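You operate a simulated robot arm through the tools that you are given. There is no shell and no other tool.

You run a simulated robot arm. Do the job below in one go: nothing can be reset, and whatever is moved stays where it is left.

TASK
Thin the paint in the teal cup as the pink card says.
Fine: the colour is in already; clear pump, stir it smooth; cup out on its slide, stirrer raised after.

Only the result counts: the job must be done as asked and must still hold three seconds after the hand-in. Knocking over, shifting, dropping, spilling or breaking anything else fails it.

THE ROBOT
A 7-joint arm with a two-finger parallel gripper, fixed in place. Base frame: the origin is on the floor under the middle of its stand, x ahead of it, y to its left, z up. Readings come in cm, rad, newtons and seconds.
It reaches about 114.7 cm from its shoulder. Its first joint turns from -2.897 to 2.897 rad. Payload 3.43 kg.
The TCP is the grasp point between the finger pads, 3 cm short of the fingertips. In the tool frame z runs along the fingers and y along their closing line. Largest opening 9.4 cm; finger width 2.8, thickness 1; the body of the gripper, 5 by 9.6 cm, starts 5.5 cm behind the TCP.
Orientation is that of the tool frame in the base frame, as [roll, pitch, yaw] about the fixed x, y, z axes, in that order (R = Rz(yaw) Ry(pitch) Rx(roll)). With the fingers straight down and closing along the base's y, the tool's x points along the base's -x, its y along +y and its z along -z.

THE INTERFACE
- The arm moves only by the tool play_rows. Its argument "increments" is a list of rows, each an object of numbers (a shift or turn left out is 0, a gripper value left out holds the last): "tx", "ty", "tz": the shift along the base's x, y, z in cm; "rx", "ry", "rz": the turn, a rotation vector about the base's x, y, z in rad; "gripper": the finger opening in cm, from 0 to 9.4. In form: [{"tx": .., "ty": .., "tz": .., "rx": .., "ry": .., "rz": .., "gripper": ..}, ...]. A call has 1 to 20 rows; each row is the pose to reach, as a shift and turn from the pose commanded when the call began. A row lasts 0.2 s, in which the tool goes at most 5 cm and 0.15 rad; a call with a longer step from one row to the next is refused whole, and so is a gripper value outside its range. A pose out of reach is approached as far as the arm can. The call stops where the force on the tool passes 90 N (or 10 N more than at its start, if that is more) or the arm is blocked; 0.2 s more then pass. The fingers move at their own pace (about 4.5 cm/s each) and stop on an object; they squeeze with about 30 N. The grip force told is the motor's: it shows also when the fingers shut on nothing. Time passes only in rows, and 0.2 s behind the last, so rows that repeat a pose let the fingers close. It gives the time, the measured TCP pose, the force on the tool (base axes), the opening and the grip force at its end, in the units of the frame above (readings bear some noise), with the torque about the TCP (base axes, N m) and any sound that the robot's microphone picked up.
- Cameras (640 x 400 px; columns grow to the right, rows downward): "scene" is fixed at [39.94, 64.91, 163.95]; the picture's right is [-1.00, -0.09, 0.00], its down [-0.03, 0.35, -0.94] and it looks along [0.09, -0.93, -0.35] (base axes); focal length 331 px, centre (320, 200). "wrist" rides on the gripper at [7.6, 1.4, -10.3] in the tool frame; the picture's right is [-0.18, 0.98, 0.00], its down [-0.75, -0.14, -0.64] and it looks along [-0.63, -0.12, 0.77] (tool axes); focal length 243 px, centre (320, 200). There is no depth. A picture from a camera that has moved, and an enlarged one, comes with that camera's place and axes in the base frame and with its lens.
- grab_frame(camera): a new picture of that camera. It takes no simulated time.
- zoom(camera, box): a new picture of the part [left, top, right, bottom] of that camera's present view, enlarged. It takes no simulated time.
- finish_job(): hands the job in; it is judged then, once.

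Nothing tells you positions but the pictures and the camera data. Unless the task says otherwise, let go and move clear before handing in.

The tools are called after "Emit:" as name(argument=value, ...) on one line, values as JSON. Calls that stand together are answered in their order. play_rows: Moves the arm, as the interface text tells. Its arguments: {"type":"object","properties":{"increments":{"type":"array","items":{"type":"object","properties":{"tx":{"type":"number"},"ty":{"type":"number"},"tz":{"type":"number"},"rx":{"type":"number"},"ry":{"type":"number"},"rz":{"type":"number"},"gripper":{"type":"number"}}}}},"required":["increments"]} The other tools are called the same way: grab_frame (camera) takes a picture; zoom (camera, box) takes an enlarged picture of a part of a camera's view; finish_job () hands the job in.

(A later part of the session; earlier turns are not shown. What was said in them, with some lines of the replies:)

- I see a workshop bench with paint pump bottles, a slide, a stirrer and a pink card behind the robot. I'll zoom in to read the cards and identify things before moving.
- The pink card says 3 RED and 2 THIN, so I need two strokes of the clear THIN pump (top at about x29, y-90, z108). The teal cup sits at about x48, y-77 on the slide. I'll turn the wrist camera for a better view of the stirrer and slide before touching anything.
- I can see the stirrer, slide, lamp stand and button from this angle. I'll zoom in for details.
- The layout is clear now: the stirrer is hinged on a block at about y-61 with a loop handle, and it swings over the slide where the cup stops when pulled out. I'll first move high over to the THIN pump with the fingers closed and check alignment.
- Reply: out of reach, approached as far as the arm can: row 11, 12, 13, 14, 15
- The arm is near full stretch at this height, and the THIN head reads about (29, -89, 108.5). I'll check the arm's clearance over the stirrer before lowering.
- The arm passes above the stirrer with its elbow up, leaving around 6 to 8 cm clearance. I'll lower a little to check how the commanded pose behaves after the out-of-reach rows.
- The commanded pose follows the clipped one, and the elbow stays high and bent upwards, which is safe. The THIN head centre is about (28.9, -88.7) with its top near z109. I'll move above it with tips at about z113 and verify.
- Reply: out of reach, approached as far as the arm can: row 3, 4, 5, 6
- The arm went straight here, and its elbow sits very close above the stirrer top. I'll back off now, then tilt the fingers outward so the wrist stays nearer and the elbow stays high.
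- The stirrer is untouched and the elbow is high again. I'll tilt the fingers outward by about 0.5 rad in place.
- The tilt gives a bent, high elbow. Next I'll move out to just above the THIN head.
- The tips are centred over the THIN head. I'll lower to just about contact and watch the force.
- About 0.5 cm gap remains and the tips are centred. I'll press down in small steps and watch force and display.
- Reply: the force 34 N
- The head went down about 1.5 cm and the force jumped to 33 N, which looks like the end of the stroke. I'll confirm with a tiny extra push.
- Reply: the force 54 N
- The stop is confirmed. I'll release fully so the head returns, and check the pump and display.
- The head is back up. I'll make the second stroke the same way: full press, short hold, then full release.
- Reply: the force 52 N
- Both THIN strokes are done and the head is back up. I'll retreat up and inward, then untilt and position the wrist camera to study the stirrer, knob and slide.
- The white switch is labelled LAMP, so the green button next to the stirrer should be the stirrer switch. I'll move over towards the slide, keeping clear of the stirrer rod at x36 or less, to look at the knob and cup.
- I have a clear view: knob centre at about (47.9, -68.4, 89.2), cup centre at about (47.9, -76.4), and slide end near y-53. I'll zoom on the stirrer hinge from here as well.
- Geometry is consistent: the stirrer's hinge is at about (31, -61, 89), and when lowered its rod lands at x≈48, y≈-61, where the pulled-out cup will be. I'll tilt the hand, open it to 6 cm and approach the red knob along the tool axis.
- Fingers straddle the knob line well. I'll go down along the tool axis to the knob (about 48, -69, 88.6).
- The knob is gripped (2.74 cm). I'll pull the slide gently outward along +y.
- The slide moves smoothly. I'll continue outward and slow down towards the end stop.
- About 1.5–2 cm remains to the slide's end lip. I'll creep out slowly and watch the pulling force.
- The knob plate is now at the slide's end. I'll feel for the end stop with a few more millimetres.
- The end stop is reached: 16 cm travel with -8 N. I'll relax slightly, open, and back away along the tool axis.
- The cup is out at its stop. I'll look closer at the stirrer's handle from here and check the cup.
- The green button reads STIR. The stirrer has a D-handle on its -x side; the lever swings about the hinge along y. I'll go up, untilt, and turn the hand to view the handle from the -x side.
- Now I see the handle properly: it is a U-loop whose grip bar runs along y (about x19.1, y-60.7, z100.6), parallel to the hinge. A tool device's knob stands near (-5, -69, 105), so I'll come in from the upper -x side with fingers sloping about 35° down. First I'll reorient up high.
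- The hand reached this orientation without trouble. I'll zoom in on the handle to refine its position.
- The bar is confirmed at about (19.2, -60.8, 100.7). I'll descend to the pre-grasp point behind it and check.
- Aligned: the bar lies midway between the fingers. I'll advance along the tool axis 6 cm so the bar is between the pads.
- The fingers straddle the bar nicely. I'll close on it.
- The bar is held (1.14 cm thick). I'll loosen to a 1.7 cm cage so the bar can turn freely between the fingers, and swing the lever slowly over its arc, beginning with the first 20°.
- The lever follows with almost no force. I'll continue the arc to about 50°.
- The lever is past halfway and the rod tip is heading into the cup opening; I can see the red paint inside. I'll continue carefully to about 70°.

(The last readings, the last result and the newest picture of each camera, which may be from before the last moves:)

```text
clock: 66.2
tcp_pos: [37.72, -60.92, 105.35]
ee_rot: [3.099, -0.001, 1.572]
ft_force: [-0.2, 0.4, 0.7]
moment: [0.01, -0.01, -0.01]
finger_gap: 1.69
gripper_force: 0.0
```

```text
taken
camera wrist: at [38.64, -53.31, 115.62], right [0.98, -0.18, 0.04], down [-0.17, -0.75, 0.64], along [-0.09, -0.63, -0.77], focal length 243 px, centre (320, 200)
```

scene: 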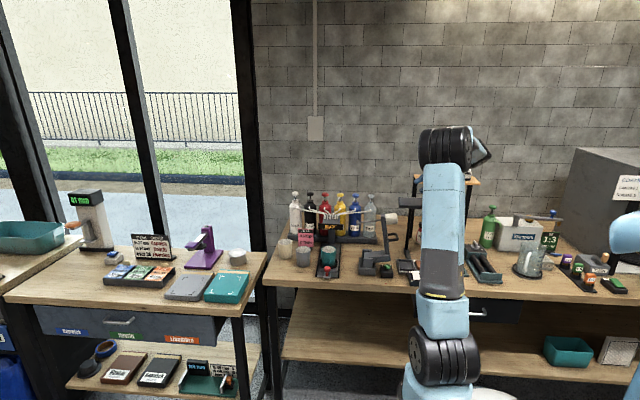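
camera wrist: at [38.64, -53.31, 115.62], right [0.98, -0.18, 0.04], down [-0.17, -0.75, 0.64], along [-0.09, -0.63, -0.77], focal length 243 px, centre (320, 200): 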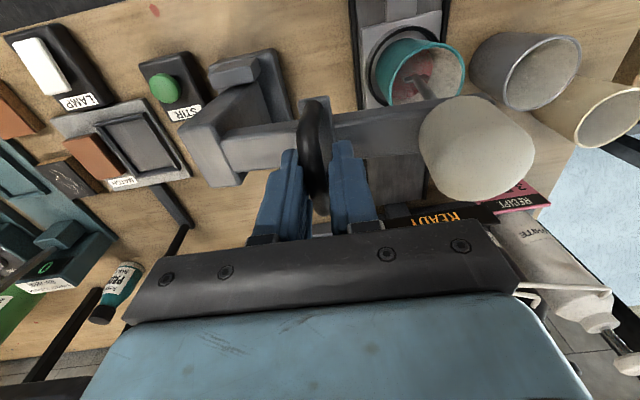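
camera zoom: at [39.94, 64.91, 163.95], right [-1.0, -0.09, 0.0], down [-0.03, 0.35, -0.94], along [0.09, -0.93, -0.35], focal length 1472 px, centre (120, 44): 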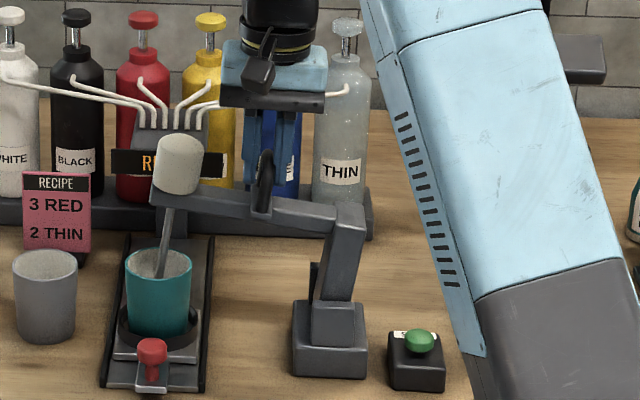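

The rod is inside the cup. I'll complete the swing down to the lower stop.

Emit:
play_rows(increments=[{"tx": 0.68, "tz": -0.32, "ry": 0.033}, {"tx": 1.36, "tz": -0.66, "ry": 0.065}, {"tx": 2.02, "tz": -1.04, "ry": 0.098}, {"tx": 2.66, "tz": -1.44, "ry": 0.131}, {"tx": 2.66, "tz": -1.44, "ry": 0.131}])

Emit:
zoom(camera="scene", box=[320, 190, 410, 280])

Emit:
grab_frame(camera="wrist")

```text
clock: 67.4
tcp_pos: [40.27, -61.0, 103.98]
ee_rot: [-3.052, 0.002, 1.567]
ft_force: [-12.7, -3.8, 12.2]
moment: [0.17, 0.18, 0.17]
finger_gap: 2.49
gripper_force: 6.5
```

```text
4.44 times, centred on (365, 235) of scene
camera zoom: at [39.94, 64.91, 163.95], right [-1.0, -0.09, 0.0], down [-0.03, 0.35, -0.94], along [0.09, -0.93, -0.35], focal length 1472 px, centre (120, 44)
```

zoom: 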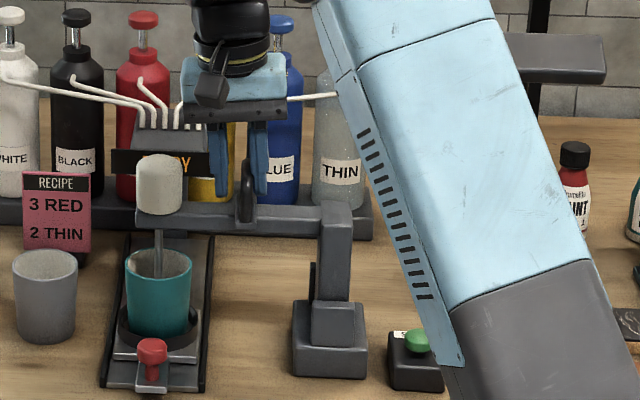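

```text
taken
camera wrist: at [42.43, -53.36, 114.07], right [0.98, -0.19, -0.09], down [-0.09, -0.75, 0.65], along [-0.19, -0.63, -0.75], focal length 243 px, centre (320, 200)
```

wrist: 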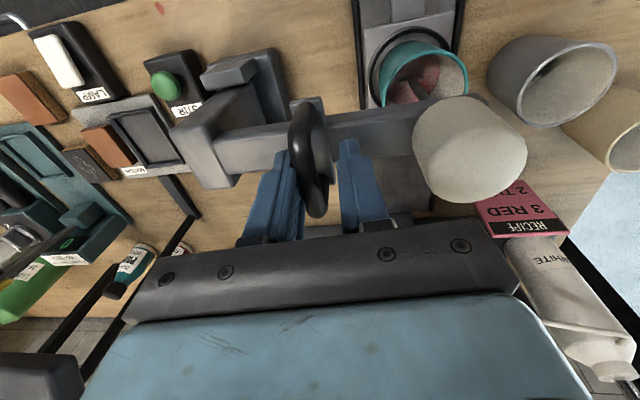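

The lever rests on its lower stop, column level and rod upright in the cup. I'll open and lift off upwards.

Emit:
play_rows(increments=[{"tx": -0.4, "tz": 0.2, "gripper": 3}, {"tx": -0.4, "tz": 0.2, "gripper": 4}, {"tx": -0.4, "tz": 0.2, "gripper": 4}, {"tx": -0.3, "tz": 2, "gripper": 4}, {"tx": -0.2, "tz": 4.5, "gripper": 4}, {"tx": 0, "tz": 8, "gripper": 4}, {"tx": 0, "tz": 12, "gripper": 4}, {"tx": 0, "tz": 12, "gripper": 4}])

Emit:
grab_frame(camera="wrist")

Emit:
grab_frame(camera="scene")

```text
clock: 69.2
tcp_pos: [40.43, -61.09, 115.96]
ee_rot: [-3.052, 0.0, 1.572]
ft_force: [-0.8, -0.5, -0.4]
moment: [0.01, -0.02, 0.0]
finger_gap: 3.98
gripper_force: 0.0
```

```text
taken
camera wrist: at [42.63, -53.35, 125.92], right [0.98, -0.18, -0.09], down [-0.08, -0.75, 0.65], along [-0.19, -0.63, -0.75], focal length 243 px, centre (320, 200)
```

wrist: 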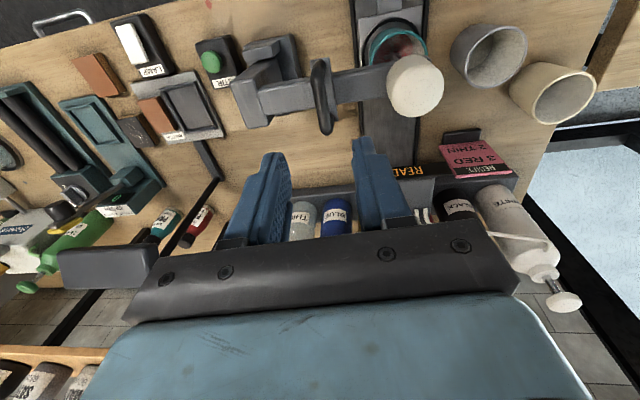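

```text
taken
```

scene: 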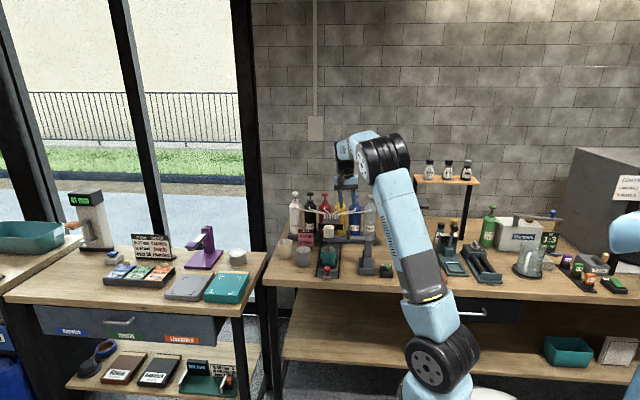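

The lever stays down by itself. Next is the STIR button, triangulated at about (22.6, -57.5, 88). I'll close the fingers, move above it and straighten the tool.

Emit:
play_rows(increments=[{"tx": -3, "ty": 0.5, "ry": -0.045, "gripper": 0}, {"tx": -6, "ty": 1, "ry": -0.09, "gripper": 0}, {"tx": -9, "ty": 1.8, "ry": -0.09}, {"tx": -12, "ty": 2.6, "ry": -0.09}, {"tx": -15, "ty": 3.4, "ry": -0.09}, {"tx": -18, "ty": 3.6, "ry": -0.09}, {"tx": -18, "ty": 3.6, "tz": -4, "ry": -0.09}, {"tx": -18, "ty": 3.6, "tz": -8, "ry": -0.09}, {"tx": -18, "ty": 3.6, "tz": -12, "ry": -0.09}, {"tx": -18, "ty": 3.6, "tz": -16, "ry": -0.09}, {"tx": -18, "ty": 3.6, "tz": -19, "ry": -0.09}, {"tx": -18, "ty": 3.6, "tz": -19, "ry": -0.09}])

Emit:
grab_frame(camera="wrist")

Emit:
zoom(camera="scene", box=[340, 200, 430, 290])

```text
clock: 71.8
tcp_pos: [22.44, -57.33, 96.82]
ee_rot: [3.141, 0.0, 1.571]
ft_force: [1.3, 0.5, 0.6]
moment: [0.05, 0.02, 0.0]
finger_gap: 0.01
gripper_force: 30.2
```

```text
taken
camera wrist: at [23.74, -49.79, 107.09], right [0.98, -0.18, 0.0], down [-0.14, -0.75, 0.64], along [-0.12, -0.63, -0.77], focal length 243 px, centre (320, 200)
```

wrist: 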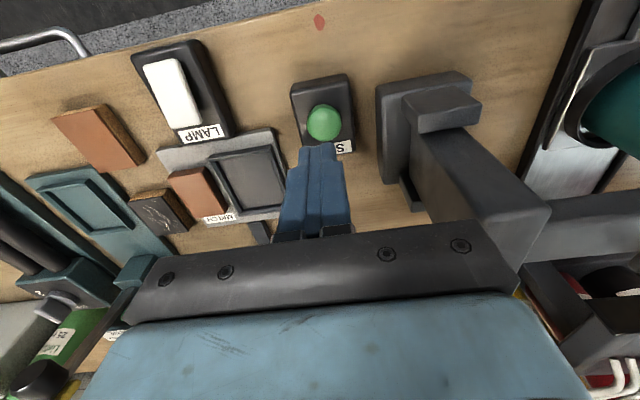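

```text
4.44 times, centred on (385, 245) of scene
camera zoom: at [39.94, 64.91, 163.95], right [-1.0, -0.09, 0.0], down [-0.03, 0.35, -0.94], along [0.09, -0.93, -0.35], focal length 1472 px, centre (31, 0)
```

zoom: 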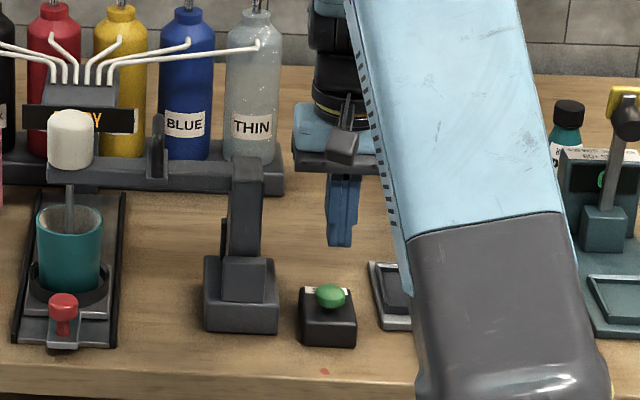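

The tips are directly above the STIR button. I'll go down to near contact and then press in small steps.

Emit:
play_rows(increments=[{"tx": 0.2, "ty": -0.1, "tz": -2}, {"tx": 0.2, "ty": -0.1, "tz": -4}, {"tx": 0.2, "ty": -0.1, "tz": -4}])

Emit:
play_rows(increments=[{"tz": -0.4}, {"tz": -0.8}, {"tz": -1.2}])

Emit:
zoom(camera="scene", box=[310, 200, 400, 290])

```text
clock: 72.6
tcp_pos: [22.63, -57.41, 93.02]
ee_rot: [3.14, 0.001, 1.572]
ft_force: [0.6, 0.5, -0.2]
moment: [0.03, 0.03, -0.02]
finger_gap: 0.03
gripper_force: 30.2
```

```text
clock: 73.4
tcp_pos: [22.64, -57.59, 91.68]
ee_rot: [3.139, 0.0, 1.569]
ft_force: [0.6, 0.5, 1.0]
moment: [0.01, 0.03, -0.02]
finger_gap: 0.01
gripper_force: 29.2
```

```text
4.44 times, centred on (355, 245) of scene
camera zoom: at [39.94, 64.91, 163.95], right [-1.0, -0.09, 0.0], down [-0.03, 0.35, -0.94], along [0.09, -0.93, -0.35], focal length 1472 px, centre (164, 0)
```

zoom: 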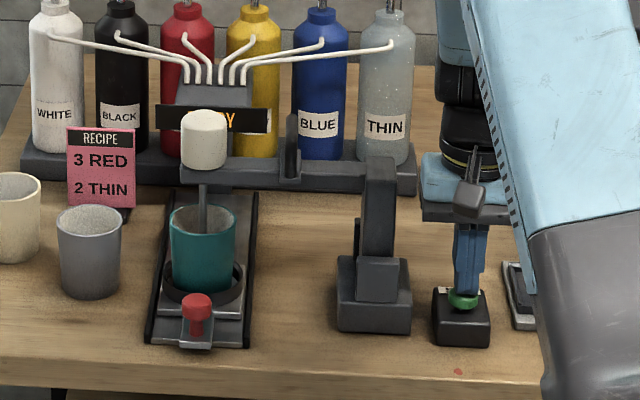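

Emit:
play_rows(increments=[{"tz": -0.2}, {"tz": -0.4}, {"tz": -0.6}])

Emit:
zoom(camera="scene", box=[310, 200, 400, 290])

```text
clock: 74.2
tcp_pos: [22.67, -57.52, 91.2]
ee_rot: [3.138, 0.002, 1.569]
ft_force: [0.2, 2.1, 12.0]
moment: [0.07, 0.03, 0.04]
finger_gap: 0.0
gripper_force: 29.6
heard: click
```

```text
4.44 times, centred on (355, 245) of scene
camera zoom: at [39.94, 64.91, 163.95], right [-1.0, -0.09, 0.0], down [-0.03, 0.35, -0.94], along [0.09, -0.93, -0.35], focal length 1472 px, centre (164, 0)
```

zoom: 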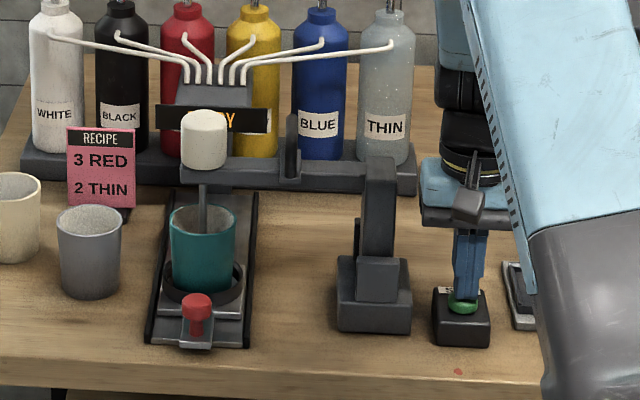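

A click was heard. I'll hold for a moment to learn whether the stirrer runs.

Emit:
play_rows(increments=[{"tz": 0}, {"tz": 0}])

Emit:
zoom(camera="scene", box=[320, 215, 350, 275])

Emit:
grab_frame(camera="wrist")

```text
clock: 74.8
tcp_pos: [22.61, -57.51, 91.08]
ee_rot: [3.141, 0.0, 1.57]
ft_force: [-0.4, 1.0, 13.9]
moment: [0.0, -0.06, 0.02]
finger_gap: 0.0
gripper_force: 30.3
```

```text
6.67 times, centred on (335, 245) of scene
camera zoom: at [39.94, 64.91, 163.95], right [-1.0, -0.09, 0.0], down [-0.03, 0.35, -0.94], along [0.09, -0.93, -0.35], focal length 2208 px, centre (220, -100)
```

zoom: 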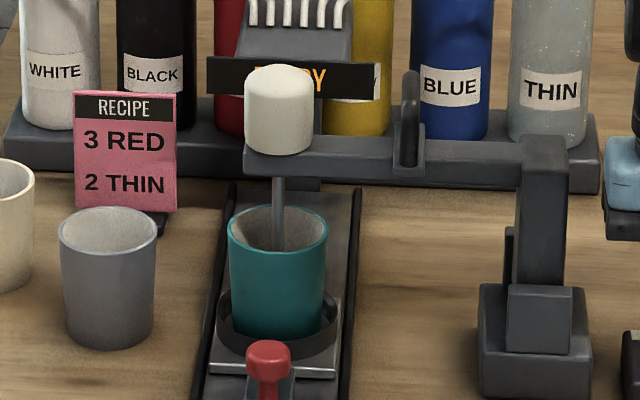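

```text
taken
camera wrist: at [23.91, -49.85, 101.42], right [0.98, -0.18, 0.0], down [-0.14, -0.75, 0.64], along [-0.12, -0.63, -0.77], focal length 243 px, centre (320, 200)
```

wrist: 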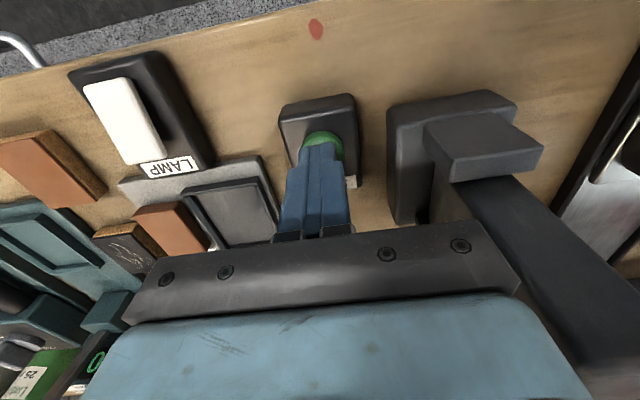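

Emit:
play_rows(increments=[{"tz": 0}, {"tz": 0}, {"tz": 0}, {"tz": 0}, {"tz": 0}, {"tz": 0}, {"tz": 0}, {"tz": 0}, {"tz": 0}, {"tz": 0}, {"tz": 0}, {"tz": 0}, {"tz": 0}, {"tz": 0}, {"tz": 0}])

Emit:
zoom(camera="scene", box=[320, 215, 350, 275])

Emit:
zoom(camera="scene", box=[320, 240, 345, 262])

```text
clock: 78.0
tcp_pos: [22.62, -57.43, 91.15]
ee_rot: [3.139, 0.0, 1.571]
ft_force: [0.3, -3.5, 17.0]
moment: [-0.09, -0.08, 0.03]
finger_gap: 0.01
gripper_force: 30.0
```

```text
6.67 times, centred on (335, 245) of scene
camera zoom: at [39.94, 64.91, 163.95], right [-1.0, -0.09, 0.0], down [-0.03, 0.35, -0.94], along [0.09, -0.93, -0.35], focal length 2208 px, centre (220, -100)
```

zoom: 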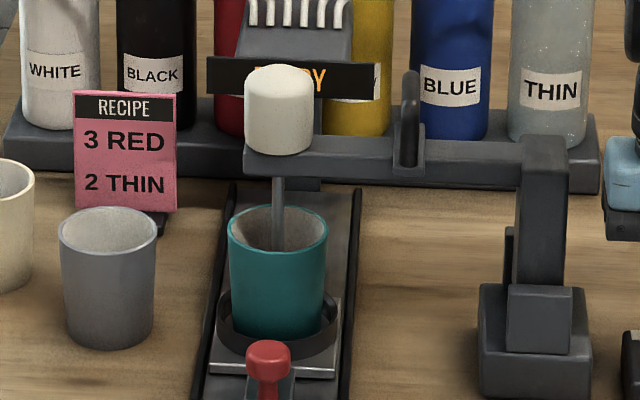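

```text
16.00 times, centred on (332, 251) of scene
camera zoom: at [39.94, 64.91, 163.95], right [-1.0, -0.09, 0.0], down [-0.03, 0.35, -0.94], along [0.09, -0.93, -0.35], focal length 5298 px, centre (120, -616)
```

zoom: 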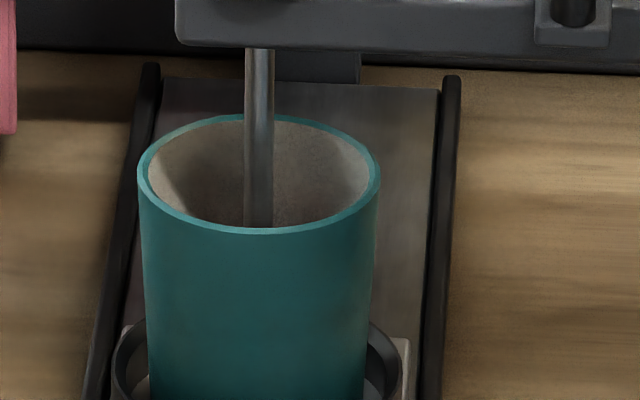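

I'll release the button and listen.

Emit:
play_rows(increments=[{"tz": 0.6}, {"tz": 1.4}, {"tz": 2.2}, {"tz": 2.2}])

Emit:
zoom(camera="scene", box=[310, 200, 400, 290])

```text
clock: 79.0
tcp_pos: [22.61, -57.5, 93.25]
ee_rot: [3.141, 0.0, 1.568]
ft_force: [-0.2, 0.1, -0.2]
moment: [0.01, 0.0, 0.0]
finger_gap: 0.0
gripper_force: 30.0
```

```text
4.44 times, centred on (355, 245) of scene
camera zoom: at [39.94, 64.91, 163.95], right [-1.0, -0.09, 0.0], down [-0.03, 0.35, -0.94], along [0.09, -0.93, -0.35], focal length 1472 px, centre (164, 0)
```

zoom: 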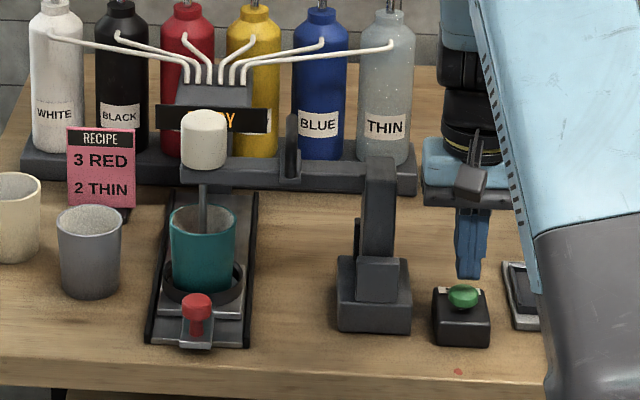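

I'll lift up and look into the cup from above.

Emit:
play_rows(increments=[{"tz": 4, "ty": 1}, {"tz": 8, "ty": 2}, {"tz": 12, "ty": 3}, {"tz": 16, "ty": 4}, {"tz": 19, "ty": 5}, {"tz": 19, "ty": 5, "tx": 4}, {"tz": 19, "ty": 5, "tx": 8}, {"tz": 19, "ty": 5, "tx": 12}, {"tz": 19, "ty": 5, "tx": 16}, {"tz": 19, "ty": 5, "tx": 20}, {"tz": 19, "ty": 5, "tx": 21.5}, {"tz": 19, "ty": 5, "tx": 21.5}])

Emit:
grab_frame(camera="wrist")

Emit:
zoom(camera="wrist", box=[300, 70, 420, 180])

```text
clock: 81.6
tcp_pos: [44.2, -52.32, 112.29]
ee_rot: [3.139, -0.001, 1.57]
ft_force: [1.1, -0.1, 0.6]
moment: [0.0, 0.02, -0.01]
finger_gap: 0.0
gripper_force: 30.0
```

```text
taken
camera wrist: at [45.38, -44.75, 122.58], right [0.98, -0.18, 0.0], down [-0.14, -0.75, 0.64], along [-0.12, -0.63, -0.77], focal length 243 px, centre (320, 200)
```

wrist: 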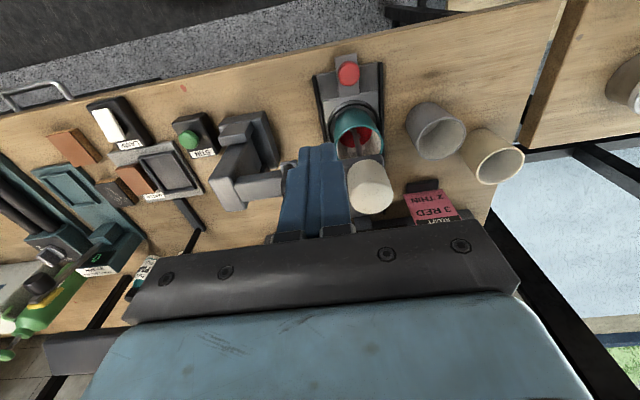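

```text
3.64 times, centred on (360, 125) of wrist
camera zoom: at [45.38, -44.75, 122.58], right [0.98, -0.18, 0.0], down [-0.14, -0.75, 0.64], along [-0.12, -0.63, -0.77], focal length 882 px, centre (174, 473)
```

zoom: 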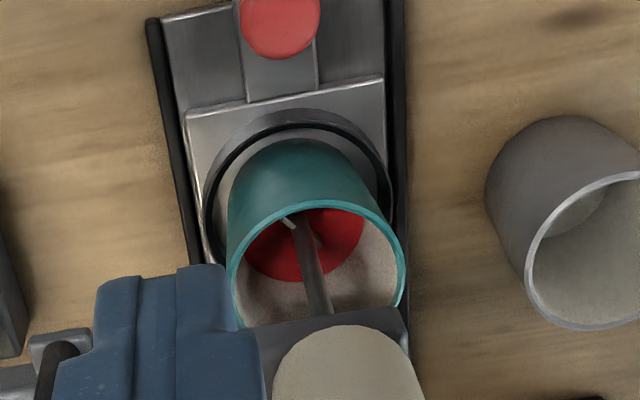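

Emit:
zoom(camera="wrist", box=[335, 115, 385, 160])

Emit:
play_rows(increments=[{"tz": 0}])

Emit:
zoom(camera="wrist", box=[335, 115, 385, 160])

```text
8.89 times, centred on (360, 138) of wrist
camera zoom: at [45.38, -44.75, 122.58], right [0.98, -0.18, 0.0], down [-0.14, -0.75, 0.64], along [-0.12, -0.63, -0.77], focal length 2157 px, centre (-36, 756)
```

zoom: 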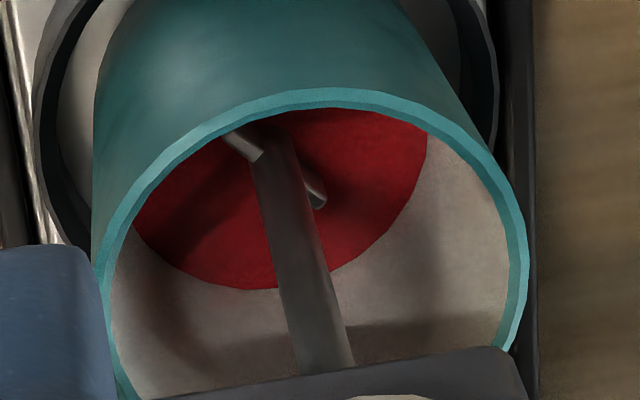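

```text
clock: 82.0
tcp_pos: [44.06, -52.39, 112.32]
ee_rot: [3.14, -0.001, 1.571]
ft_force: [-0.5, -0.5, -0.6]
moment: [0.03, 0.0, -0.04]
finger_gap: 0.0
gripper_force: 30.0
```

```text
8.89 times, centred on (360, 138) of wrist
camera zoom: at [45.36, -44.75, 122.58], right [0.98, -0.18, 0.0], down [-0.14, -0.75, 0.64], along [-0.12, -0.63, -0.77], focal length 2157 px, centre (-36, 756)
```

zoom: 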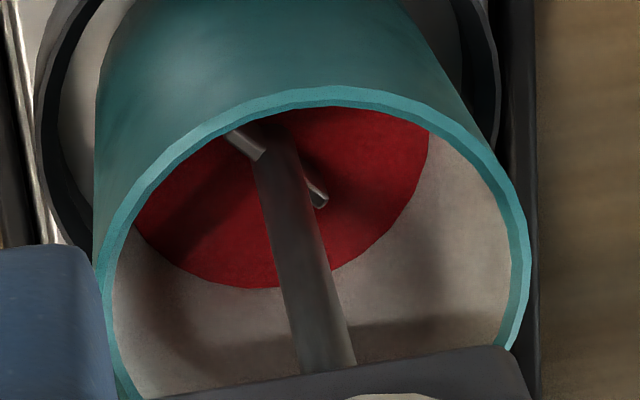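

The paint now looks a uniform smooth red and the paddle appears still. I'll take one more frame after an odd interval to be sure the motor is off.

Emit:
play_rows(increments=[{"tx": 0.5, "tz": 0.3}, {"tx": 1.0, "tz": 0.5}, {"tx": 1.0, "tz": 0.5}])

Emit:
zoom(camera="wrist", box=[325, 110, 380, 160])

Emit:
zoom(camera="scene", box=[300, 200, 390, 290])

```text
clock: 82.8
tcp_pos: [45.11, -52.45, 112.72]
ee_rot: [3.14, 0.001, 1.569]
ft_force: [-0.1, -0.5, -0.2]
moment: [0.01, 0.01, 0.01]
finger_gap: 0.0
gripper_force: 30.0
```

```text
8.00 times, centred on (352, 135) of wrist
camera zoom: at [46.41, -44.8, 123.03], right [0.98, -0.19, 0.0], down [-0.14, -0.75, 0.64], along [-0.12, -0.63, -0.77], focal length 1941 px, centre (60, 720)
```

zoom: 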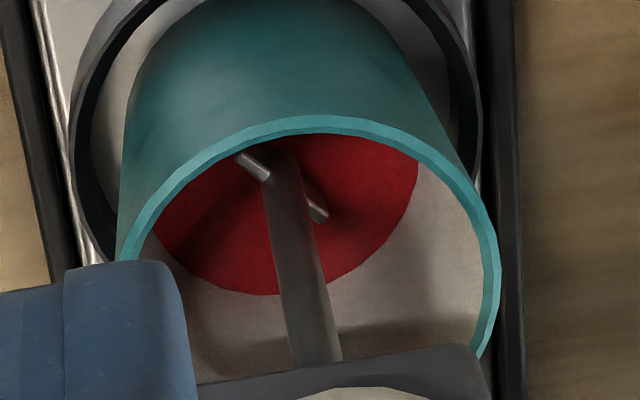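

```text
4.44 times, centred on (345, 245) of scene
camera zoom: at [39.94, 64.91, 163.95], right [-1.0, -0.09, 0.0], down [-0.03, 0.35, -0.94], along [0.09, -0.93, -0.35], focal length 1472 px, centre (209, 0)
```

zoom: 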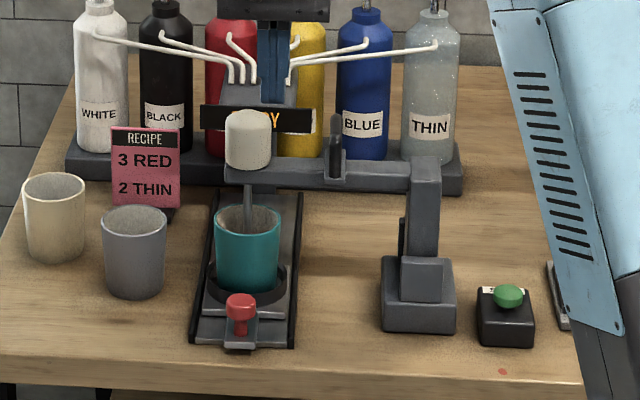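

The paddle is still in all frames and the paint is uniformly red and smooth. Now I'll raise the stirrer: go above the handle bar (about x39.5, z103.4 when lowered) with the fingers opened to 3 cm.

Emit:
play_rows(increments=[{"tz": 2, "tx": -1.5, "ty": -1, "gripper": 3}, {"tz": 4, "tx": -3, "ty": -3}, {"tz": 4, "tx": -4.5, "ty": -5.5}, {"tz": 4, "tx": -5.6, "ty": -8}, {"tz": 4, "tx": -5.6, "ty": -8.4}, {"tz": 4, "tx": -5.6, "ty": -8.4}])

Emit:
grab_frame(camera="wrist")

Emit:
zoom(camera="wrist", box=[260, 30, 400, 180])

Emit:
zoom(camera="scene", box=[330, 180, 400, 240])

```text
clock: 84.2
tcp_pos: [39.74, -60.98, 116.84]
ee_rot: [3.139, 0.0, 1.571]
ft_force: [-0.2, 0.7, 0.0]
moment: [0.03, -0.01, -0.01]
finger_gap: 2.99
gripper_force: 0.1
```

```text
taken
camera wrist: at [40.83, -53.25, 127.05], right [0.98, -0.18, 0.0], down [-0.14, -0.75, 0.64], along [-0.12, -0.63, -0.77], focal length 243 px, centre (320, 200)
```

wrist: 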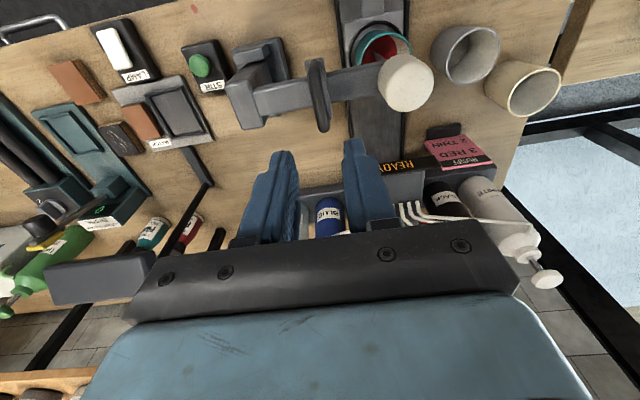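

```text
2.67 times, centred on (330, 105) of wrist
camera zoom: at [40.83, -53.25, 127.05], right [0.98, -0.18, 0.0], down [-0.14, -0.75, 0.64], along [-0.12, -0.63, -0.77], focal length 647 px, centre (293, 453)
```

zoom: 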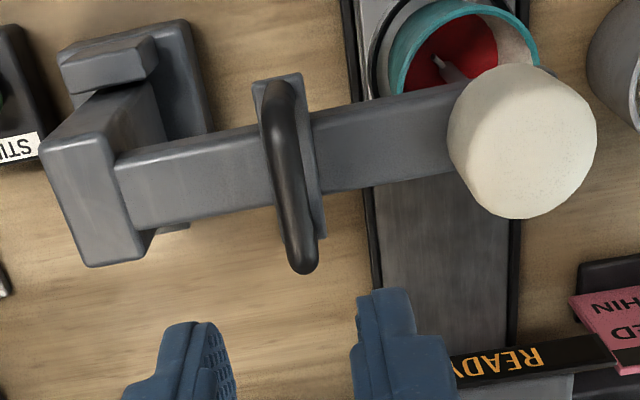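

```text
6.67 times, centred on (365, 210) of scene
camera zoom: at [39.94, 64.91, 163.95], right [-1.0, -0.09, 0.0], down [-0.03, 0.35, -0.94], along [0.09, -0.93, -0.35], focal length 2208 px, centre (20, 133)
```

zoom: 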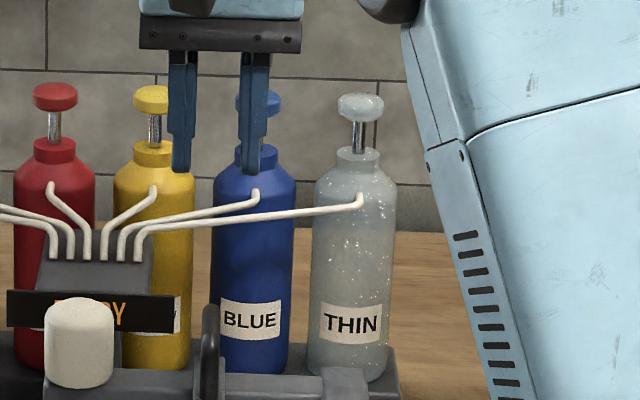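

The bar is centred between the open fingers. I'll descend onto it.

Emit:
play_rows(increments=[{"tx": -0.1, "tz": -3}, {"tx": -0.1, "tz": -6}, {"tx": -0.1, "tz": -9}, {"tx": -0.1, "tz": -11}, {"tx": -0.1, "tz": -12.1}, {"tx": -0.1, "tz": -12.1}])

Emit:
grab_frame(camera="wrist")

Emit:
zoom(camera="scene", box=[330, 190, 390, 250])

```text
clock: 85.6
tcp_pos: [39.46, -60.79, 104.68]
ee_rot: [3.139, 0.001, 1.571]
ft_force: [-0.2, -0.5, 0.3]
moment: [-0.01, 0.02, 0.0]
finger_gap: 2.98
gripper_force: 0.1
```

```text
taken
camera wrist: at [40.7, -53.27, 114.9], right [0.98, -0.18, 0.0], down [-0.14, -0.75, 0.64], along [-0.12, -0.63, -0.77], focal length 243 px, centre (320, 200)
```

wrist: 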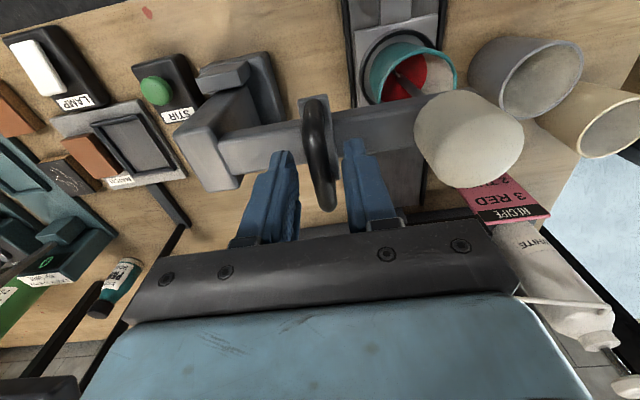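

```text
6.67 times, centred on (360, 220) of scene
camera zoom: at [39.94, 64.91, 163.95], right [-1.0, -0.09, 0.0], down [-0.03, 0.35, -0.94], along [0.09, -0.93, -0.35], focal length 2208 px, centre (53, 67)
```

zoom: 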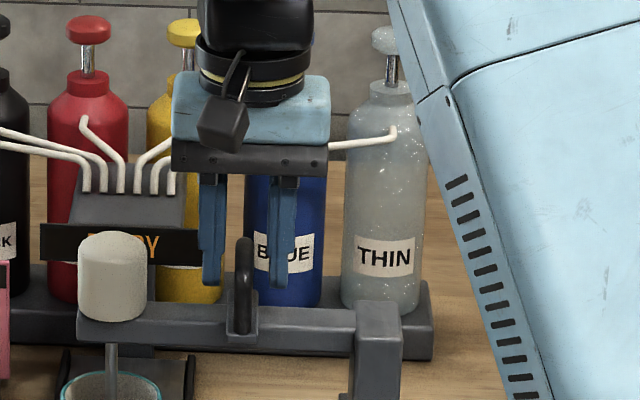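

The bar is between the fingers. I'll narrow to the 1.7 cm cage and swing the lever back up, first to about 50°.

Emit:
play_rows(increments=[{"gripper": 1.7}, {"gripper": 1.7}, {"tx": -0.82, "tz": 0.32, "ry": -0.022}, {"tx": -1.64, "tz": 0.61, "ry": -0.0436}, {"tx": -2.36, "tz": 0.9, "ry": -0.076}, {"tx": -3.07, "tz": 1.16, "ry": -0.109}, {"tx": -3.8, "tz": 1.38, "ry": -0.142}, {"tx": -4.53, "tz": 1.58, "ry": -0.1745}, {"tx": -5.28, "tz": 1.74, "ry": -0.207}, {"tx": -6.03, "tz": 1.88, "ry": -0.24}, {"tx": -6.79, "tz": 1.98, "ry": -0.273}, {"tx": -7.54, "tz": 2.05, "ry": -0.3054}, {"tx": -7.54, "tz": 2.05, "ry": -0.3054}])

Emit:
zoom(camera="scene", box=[310, 180, 410, 280])

Emit:
grab_frame(camera="wrist")

```text
clock: 88.4
tcp_pos: [32.01, -60.78, 106.73]
ee_rot: [2.834, -0.001, 1.57]
ft_force: [0.6, 0.8, 1.4]
moment: [-0.01, -0.02, 0.05]
finger_gap: 1.77
gripper_force: 0.2
```

```text
4.00 times, centred on (360, 230) of scene
camera zoom: at [39.94, 64.91, 163.95], right [-1.0, -0.09, 0.0], down [-0.03, 0.35, -0.94], along [0.09, -0.93, -0.35], focal length 1324 px, centre (160, 80)
```

zoom: 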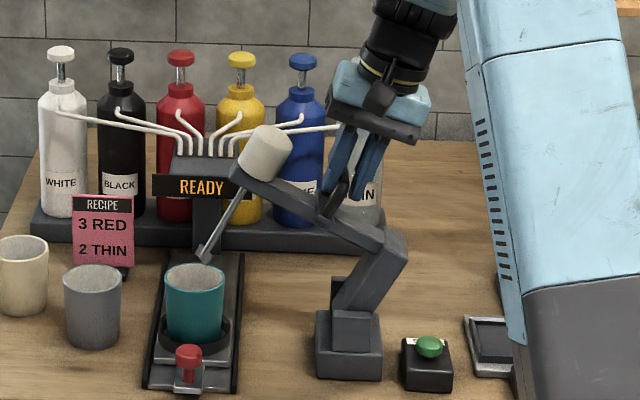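

```text
taken
camera wrist: at [30.01, -53.21, 116.93], right [0.94, -0.19, 0.3], down [-0.33, -0.75, 0.57], along [0.12, -0.63, -0.77], focal length 243 px, centre (320, 200)
```

wrist: 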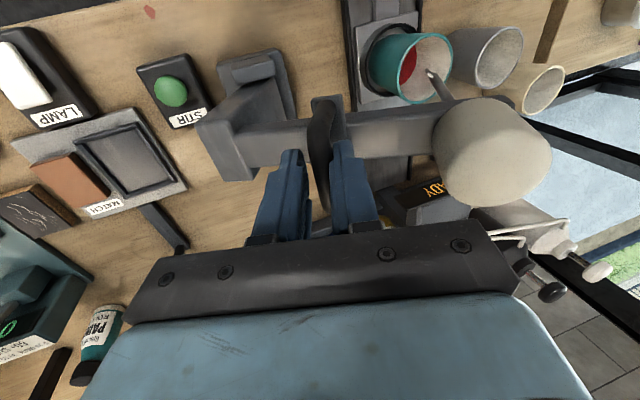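

The rod is out of the cup and the lever follows. I'll continue up to about 20° from the raised stop.

Emit:
play_rows(increments=[{"tx": -0.76, "tz": 0.03, "ry": -0.033}, {"tx": -1.52, "tz": 0.04, "ry": -0.0656}, {"tx": -2.29, "tz": 0.0, "ry": -0.098}, {"tx": -3.05, "tz": -0.06, "ry": -0.131}, {"tx": -3.8, "tz": -0.16, "ry": -0.164}, {"tx": -4.55, "tz": -0.28, "ry": -0.196}, {"tx": -5.3, "tz": -0.45, "ry": -0.229}, {"tx": -6.04, "tz": -0.65, "ry": -0.262}, {"tx": -6.77, "tz": -0.87, "ry": -0.294}, {"tx": -7.49, "tz": -1.12, "ry": -0.327}, {"tx": -8.2, "tz": -1.41, "ry": -0.36}, {"tx": -8.89, "tz": -1.73, "ry": -0.393}, {"tx": -8.89, "tz": -1.73, "ry": -0.393}])

Emit:
zoom(camera="scene", box=[320, 180, 420, 280])

```text
clock: 91.2
tcp_pos: [23.0, -60.87, 105.03]
ee_rot: [2.441, 0.0, 1.57]
ft_force: [0.3, -0.1, 0.4]
moment: [-0.02, -0.01, 0.0]
finger_gap: 1.7
gripper_force: 0.0
```

```text
4.00 times, centred on (370, 230) of scene
camera zoom: at [39.94, 64.91, 163.95], right [-1.0, -0.09, 0.0], down [-0.03, 0.35, -0.94], along [0.09, -0.93, -0.35], focal length 1324 px, centre (120, 80)
```

zoom: 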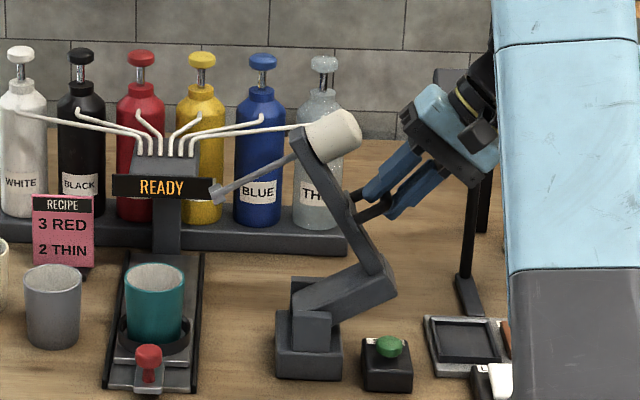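

Emit:
play_rows(increments=[{"tx": -0.68, "tz": -0.34, "ry": -0.033}, {"tx": -1.34, "tz": -0.72, "ry": -0.0656}, {"tx": -1.99, "tz": -1.12, "ry": -0.098}, {"tx": -2.62, "tz": -1.55, "ry": -0.131}, {"tx": -3.23, "tz": -2.0, "ry": -0.164}, {"tx": -3.82, "tz": -2.49, "ry": -0.196}, {"tx": -4.39, "tz": -3.0, "ry": -0.229}, {"tx": -4.94, "tz": -3.54, "ry": -0.262}, {"tx": -4.94, "tz": -3.54, "ry": -0.262}])

Emit:
zoom(camera="scene", box=[350, 195, 410, 285])

```text
clock: 93.2
tcp_pos: [17.95, -60.9, 101.51]
ee_rot: [2.177, -0.001, 1.57]
ft_force: [0.4, -0.6, 0.0]
moment: [-0.01, 0.0, -0.02]
finger_gap: 1.69
gripper_force: 0.0
```

```text
4.44 times, centred on (380, 240) of scene
camera zoom: at [39.94, 64.91, 163.95], right [-1.0, -0.09, 0.0], down [-0.03, 0.35, -0.94], along [0.09, -0.93, -0.35], focal length 1472 px, centre (53, 22)
```

zoom: 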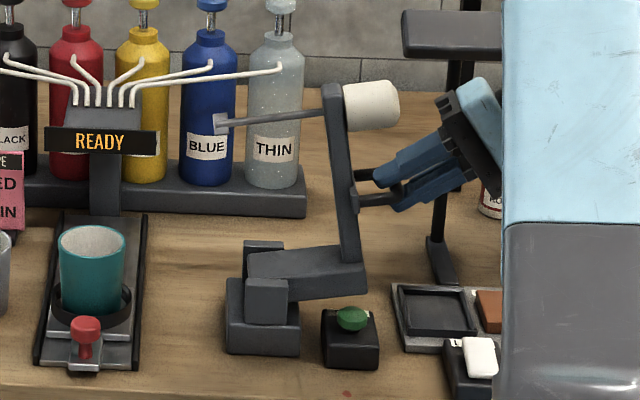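

The lever is nearly at its original raised position. I'll push slightly further to feel the raised stop.

Emit:
play_rows(increments=[{"tx": -0.15, "tz": -0.2}, {"tx": -0.3, "tz": -0.4}, {"tx": -0.3, "tz": -0.4}])

Emit:
zoom(camera="scene", box=[350, 195, 410, 285])

```text
clock: 94.0
tcp_pos: [17.79, -60.86, 101.04]
ee_rot: [2.178, 0.0, 1.571]
ft_force: [3.5, -3.2, 12.1]
moment: [-0.19, -0.25, 0.0]
finger_gap: 2.34
gripper_force: 5.3
```

```text
4.44 times, centred on (380, 240) of scene
camera zoom: at [39.94, 64.91, 163.95], right [-1.0, -0.09, 0.0], down [-0.03, 0.35, -0.94], along [0.09, -0.93, -0.35], focal length 1472 px, centre (53, 22)
```

zoom: 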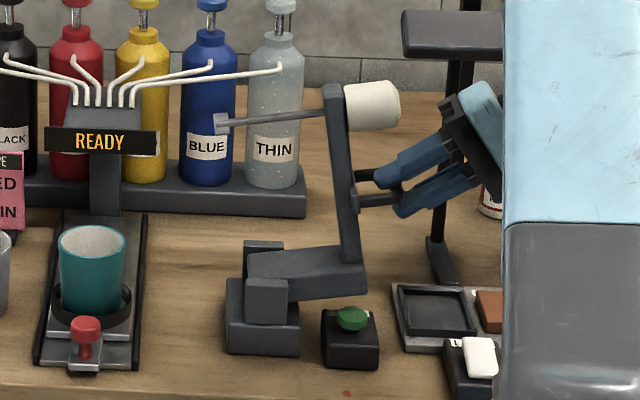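

The raised stop is reached. I'll relax, open, and back out along the tool axis, then rise.

Emit:
play_rows(increments=[{"tx": 0.2, "tz": 0.3, "gripper": 2.5}, {"tx": 0.2, "tz": 0.3, "gripper": 3.2}, {"tx": 0.2, "tz": 0.3, "gripper": 3.2}, {"tx": -1.0, "tz": 1.15, "gripper": 3.2}, {"tx": -2.6, "tz": 2.3, "gripper": 3.2}, {"tx": -4.2, "tz": 3.4, "gripper": 3.2}, {"tx": -5.5, "tz": 4.3, "gripper": 3.2}, {"tx": -5.8, "tz": 7.5, "gripper": 3.2}, {"tx": -5.8, "tz": 11, "gripper": 3.2}, {"tx": -5.8, "tz": 15, "gripper": 3.2}, {"tx": -5.8, "tz": 19, "ty": 2, "gripper": 3.2}, {"tx": -5.8, "tz": 23, "ty": 4, "gripper": 3.2}, {"tx": -5.8, "tz": 23, "ty": 4, "gripper": 3.2}])

Emit:
grab_frame(camera="wrist")

Emit:
grab_frame(camera="scene")

Emit:
zoom(camera="scene", box=[310, 180, 410, 285])

```text
clock: 96.8
tcp_pos: [12.01, -56.87, 124.13]
ee_rot: [2.18, 0.001, 1.571]
ft_force: [-0.4, -0.5, -0.8]
moment: [-0.01, 0.02, 0.02]
finger_gap: 3.18
gripper_force: 0.1
```

```text
taken
camera wrist: at [4.17, -49.25, 131.09], right [0.56, -0.18, 0.81], down [-0.61, -0.75, 0.25], along [0.56, -0.63, -0.54], focal length 243 px, centre (320, 200)
```

wrist: 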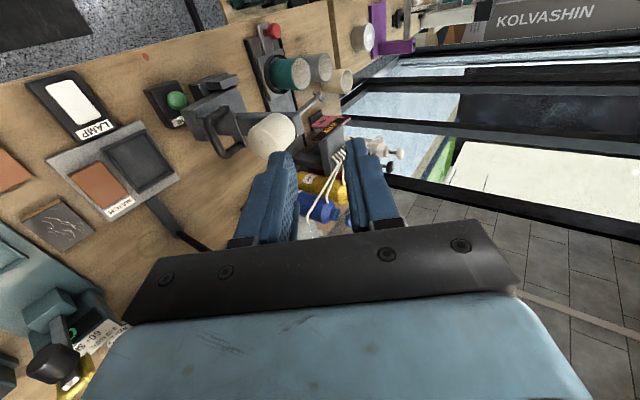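

```text
taken
```

scene: 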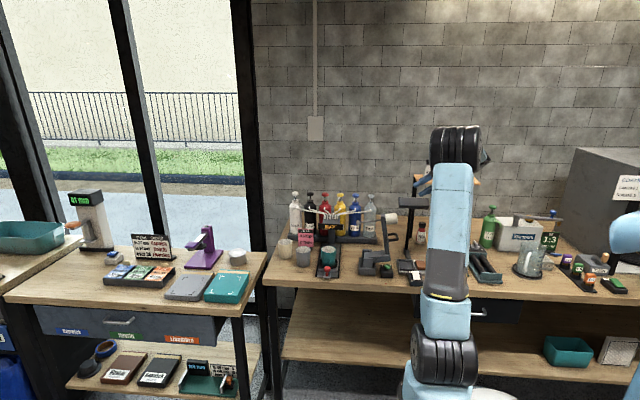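

```text
3.81 times, centred on (360, 232) of scene
camera zoom: at [39.94, 64.91, 163.95], right [-1.0, -0.09, 0.0], down [-0.03, 0.35, -0.94], along [0.09, -0.93, -0.35], focal length 1261 px, centre (168, 76)
```

zoom: 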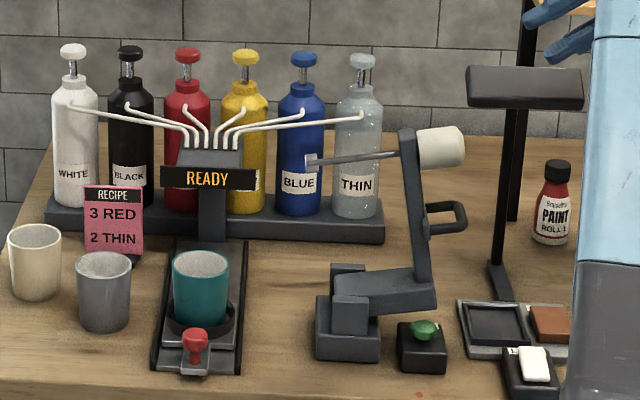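

The stirrer is back up on its stop and the cup is out. For a final check of the paint I'll untilt, move over and look down into the cup.

Emit:
play_rows(increments=[{"ry": 0.137, "tz": 0.5, "ty": 1}, {"ry": 0.274, "tz": 1, "ty": 2}, {"ry": 0.411, "tz": 1, "ty": 3}, {"ry": 0.548, "tz": 1, "ty": 4}, {"ry": 0.685, "tz": 1, "ty": 5}, {"ry": 0.822, "tz": 1, "ty": 6}, {"ry": 0.96, "tz": 1, "ty": 6}, {"ry": 0.96, "tz": 1, "ty": 6}])

Emit:
play_rows(increments=[{"tx": 4}, {"tx": 8}, {"tx": 12}, {"tx": 16}, {"tx": 20}, {"tx": 24}, {"tx": 28}, {"tx": 32}, {"tx": 34, "ty": -2, "tz": -3}, {"tx": 34, "ty": -4, "tz": -6}, {"tx": 34, "ty": -6, "tz": -8}, {"tx": 34, "ty": -6, "tz": -8}])

Emit:
grab_frame(camera="wrist")

Emit:
zoom(camera="wrist", box=[280, 50, 400, 160])

```text
clock: 98.6
tcp_pos: [11.99, -50.82, 125.14]
ee_rot: [-3.141, -0.001, 1.57]
ft_force: [-0.1, 0.3, 0.2]
moment: [0.02, -0.01, -0.01]
finger_gap: 3.2
gripper_force: 0.1
```

```text
clock: 101.2
tcp_pos: [46.02, -56.98, 116.94]
ee_rot: [3.139, 0.0, 1.569]
ft_force: [-0.2, 0.1, -0.3]
moment: [0.01, 0.01, 0.01]
finger_gap: 3.21
gripper_force: 0.0
```

```text
taken
camera wrist: at [47.26, -49.27, 127.19], right [0.98, -0.18, 0.0], down [-0.14, -0.75, 0.64], along [-0.12, -0.63, -0.77], focal length 243 px, centre (320, 200)
```

wrist: 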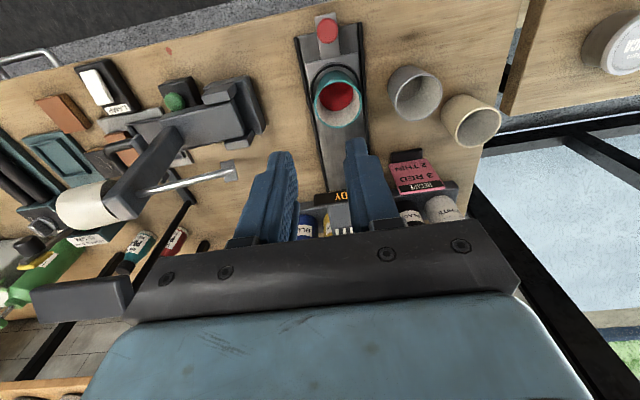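

```text
3.64 times, centred on (340, 105) of wrist
camera zoom: at [47.26, -49.27, 127.19], right [0.98, -0.18, 0.0], down [-0.14, -0.75, 0.64], along [-0.12, -0.63, -0.77], focal length 882 px, centre (247, 546)
```

zoom: 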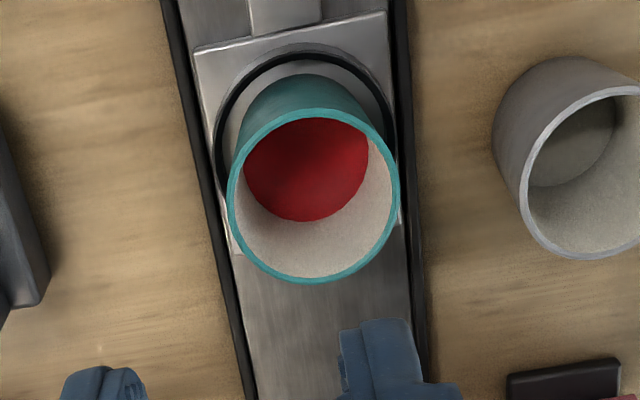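

The paint is a uniform smooth red, the cup is out at its stop, and the stirrer is raised. I'll move the arm clear and take a last overview.

Emit:
play_rows(increments=[{"ty": 3, "tz": 3}, {"ty": 6, "tz": 6}, {"ty": 9, "tz": 9}, {"ty": 12, "tz": 11}, {"ty": 12, "tz": 11}])

Emit:
grab_frame(camera="scene")

Emit:
zoom(camera="scene", box=[260, 180, 440, 292])

```text
clock: 102.4
tcp_pos: [45.92, -44.87, 128.04]
ee_rot: [3.14, -0.001, 1.568]
ft_force: [0.2, -0.8, -0.4]
moment: [0.03, 0.02, -0.02]
finger_gap: 3.19
gripper_force: 0.0
```

```text
taken
```

scene: 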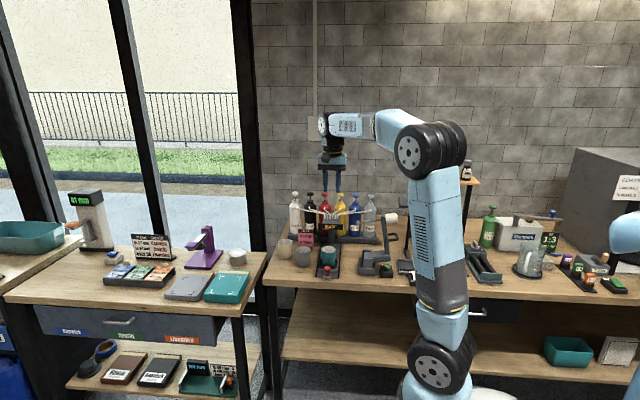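

```text
3.56 times, centred on (350, 236) of scene
camera zoom: at [39.94, 64.91, 163.95], right [-1.0, -0.09, 0.0], down [-0.03, 0.35, -0.94], along [0.09, -0.93, -0.35], focal length 1177 px, centre (213, 72)
```

zoom: 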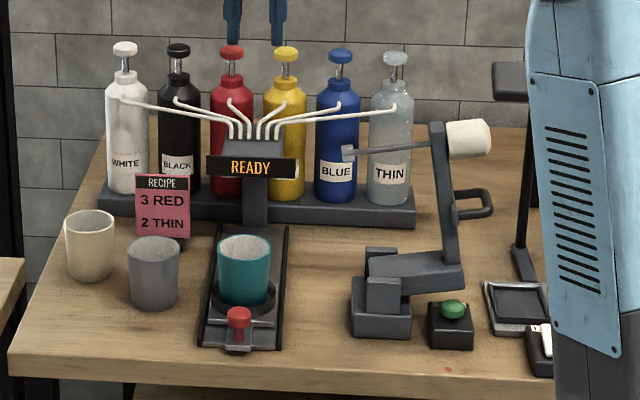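

Everything matches the request: two THIN strokes are in, the paint is stirred smooth, the cup is out at the end of its slide, and the stirrer is raised. All the other items look unmoved and the arm is clear, so I'm handing in.

Emit:
finish_job()

```text
The job is handed in.
```

I thinned the paint in the teal cup as the pink card says and handed the job in. The tool only confirmed the hand-in, so I don't have a verdict.

- **Thinner:** I gave the clear THIN pump two full strokes with the cup under the nozzles. I added no red, since the colour was already in. The display read READY throughout and showed no stroke count.
- **Slide:** I pulled the cup out by its red knob to the end stop, 16 cm of travel.
- **Stirring:** I lowered the stirrer into the cup and held the STIR button for about 4 seconds. The motor was off before I raised it, and the paint looked a uniform, smooth red.
- **Stirrer:** I swung it back up to its raised stop and let go.

The arm was clear at hand-in, and in the last camera view nothing else looked moved or spilled.
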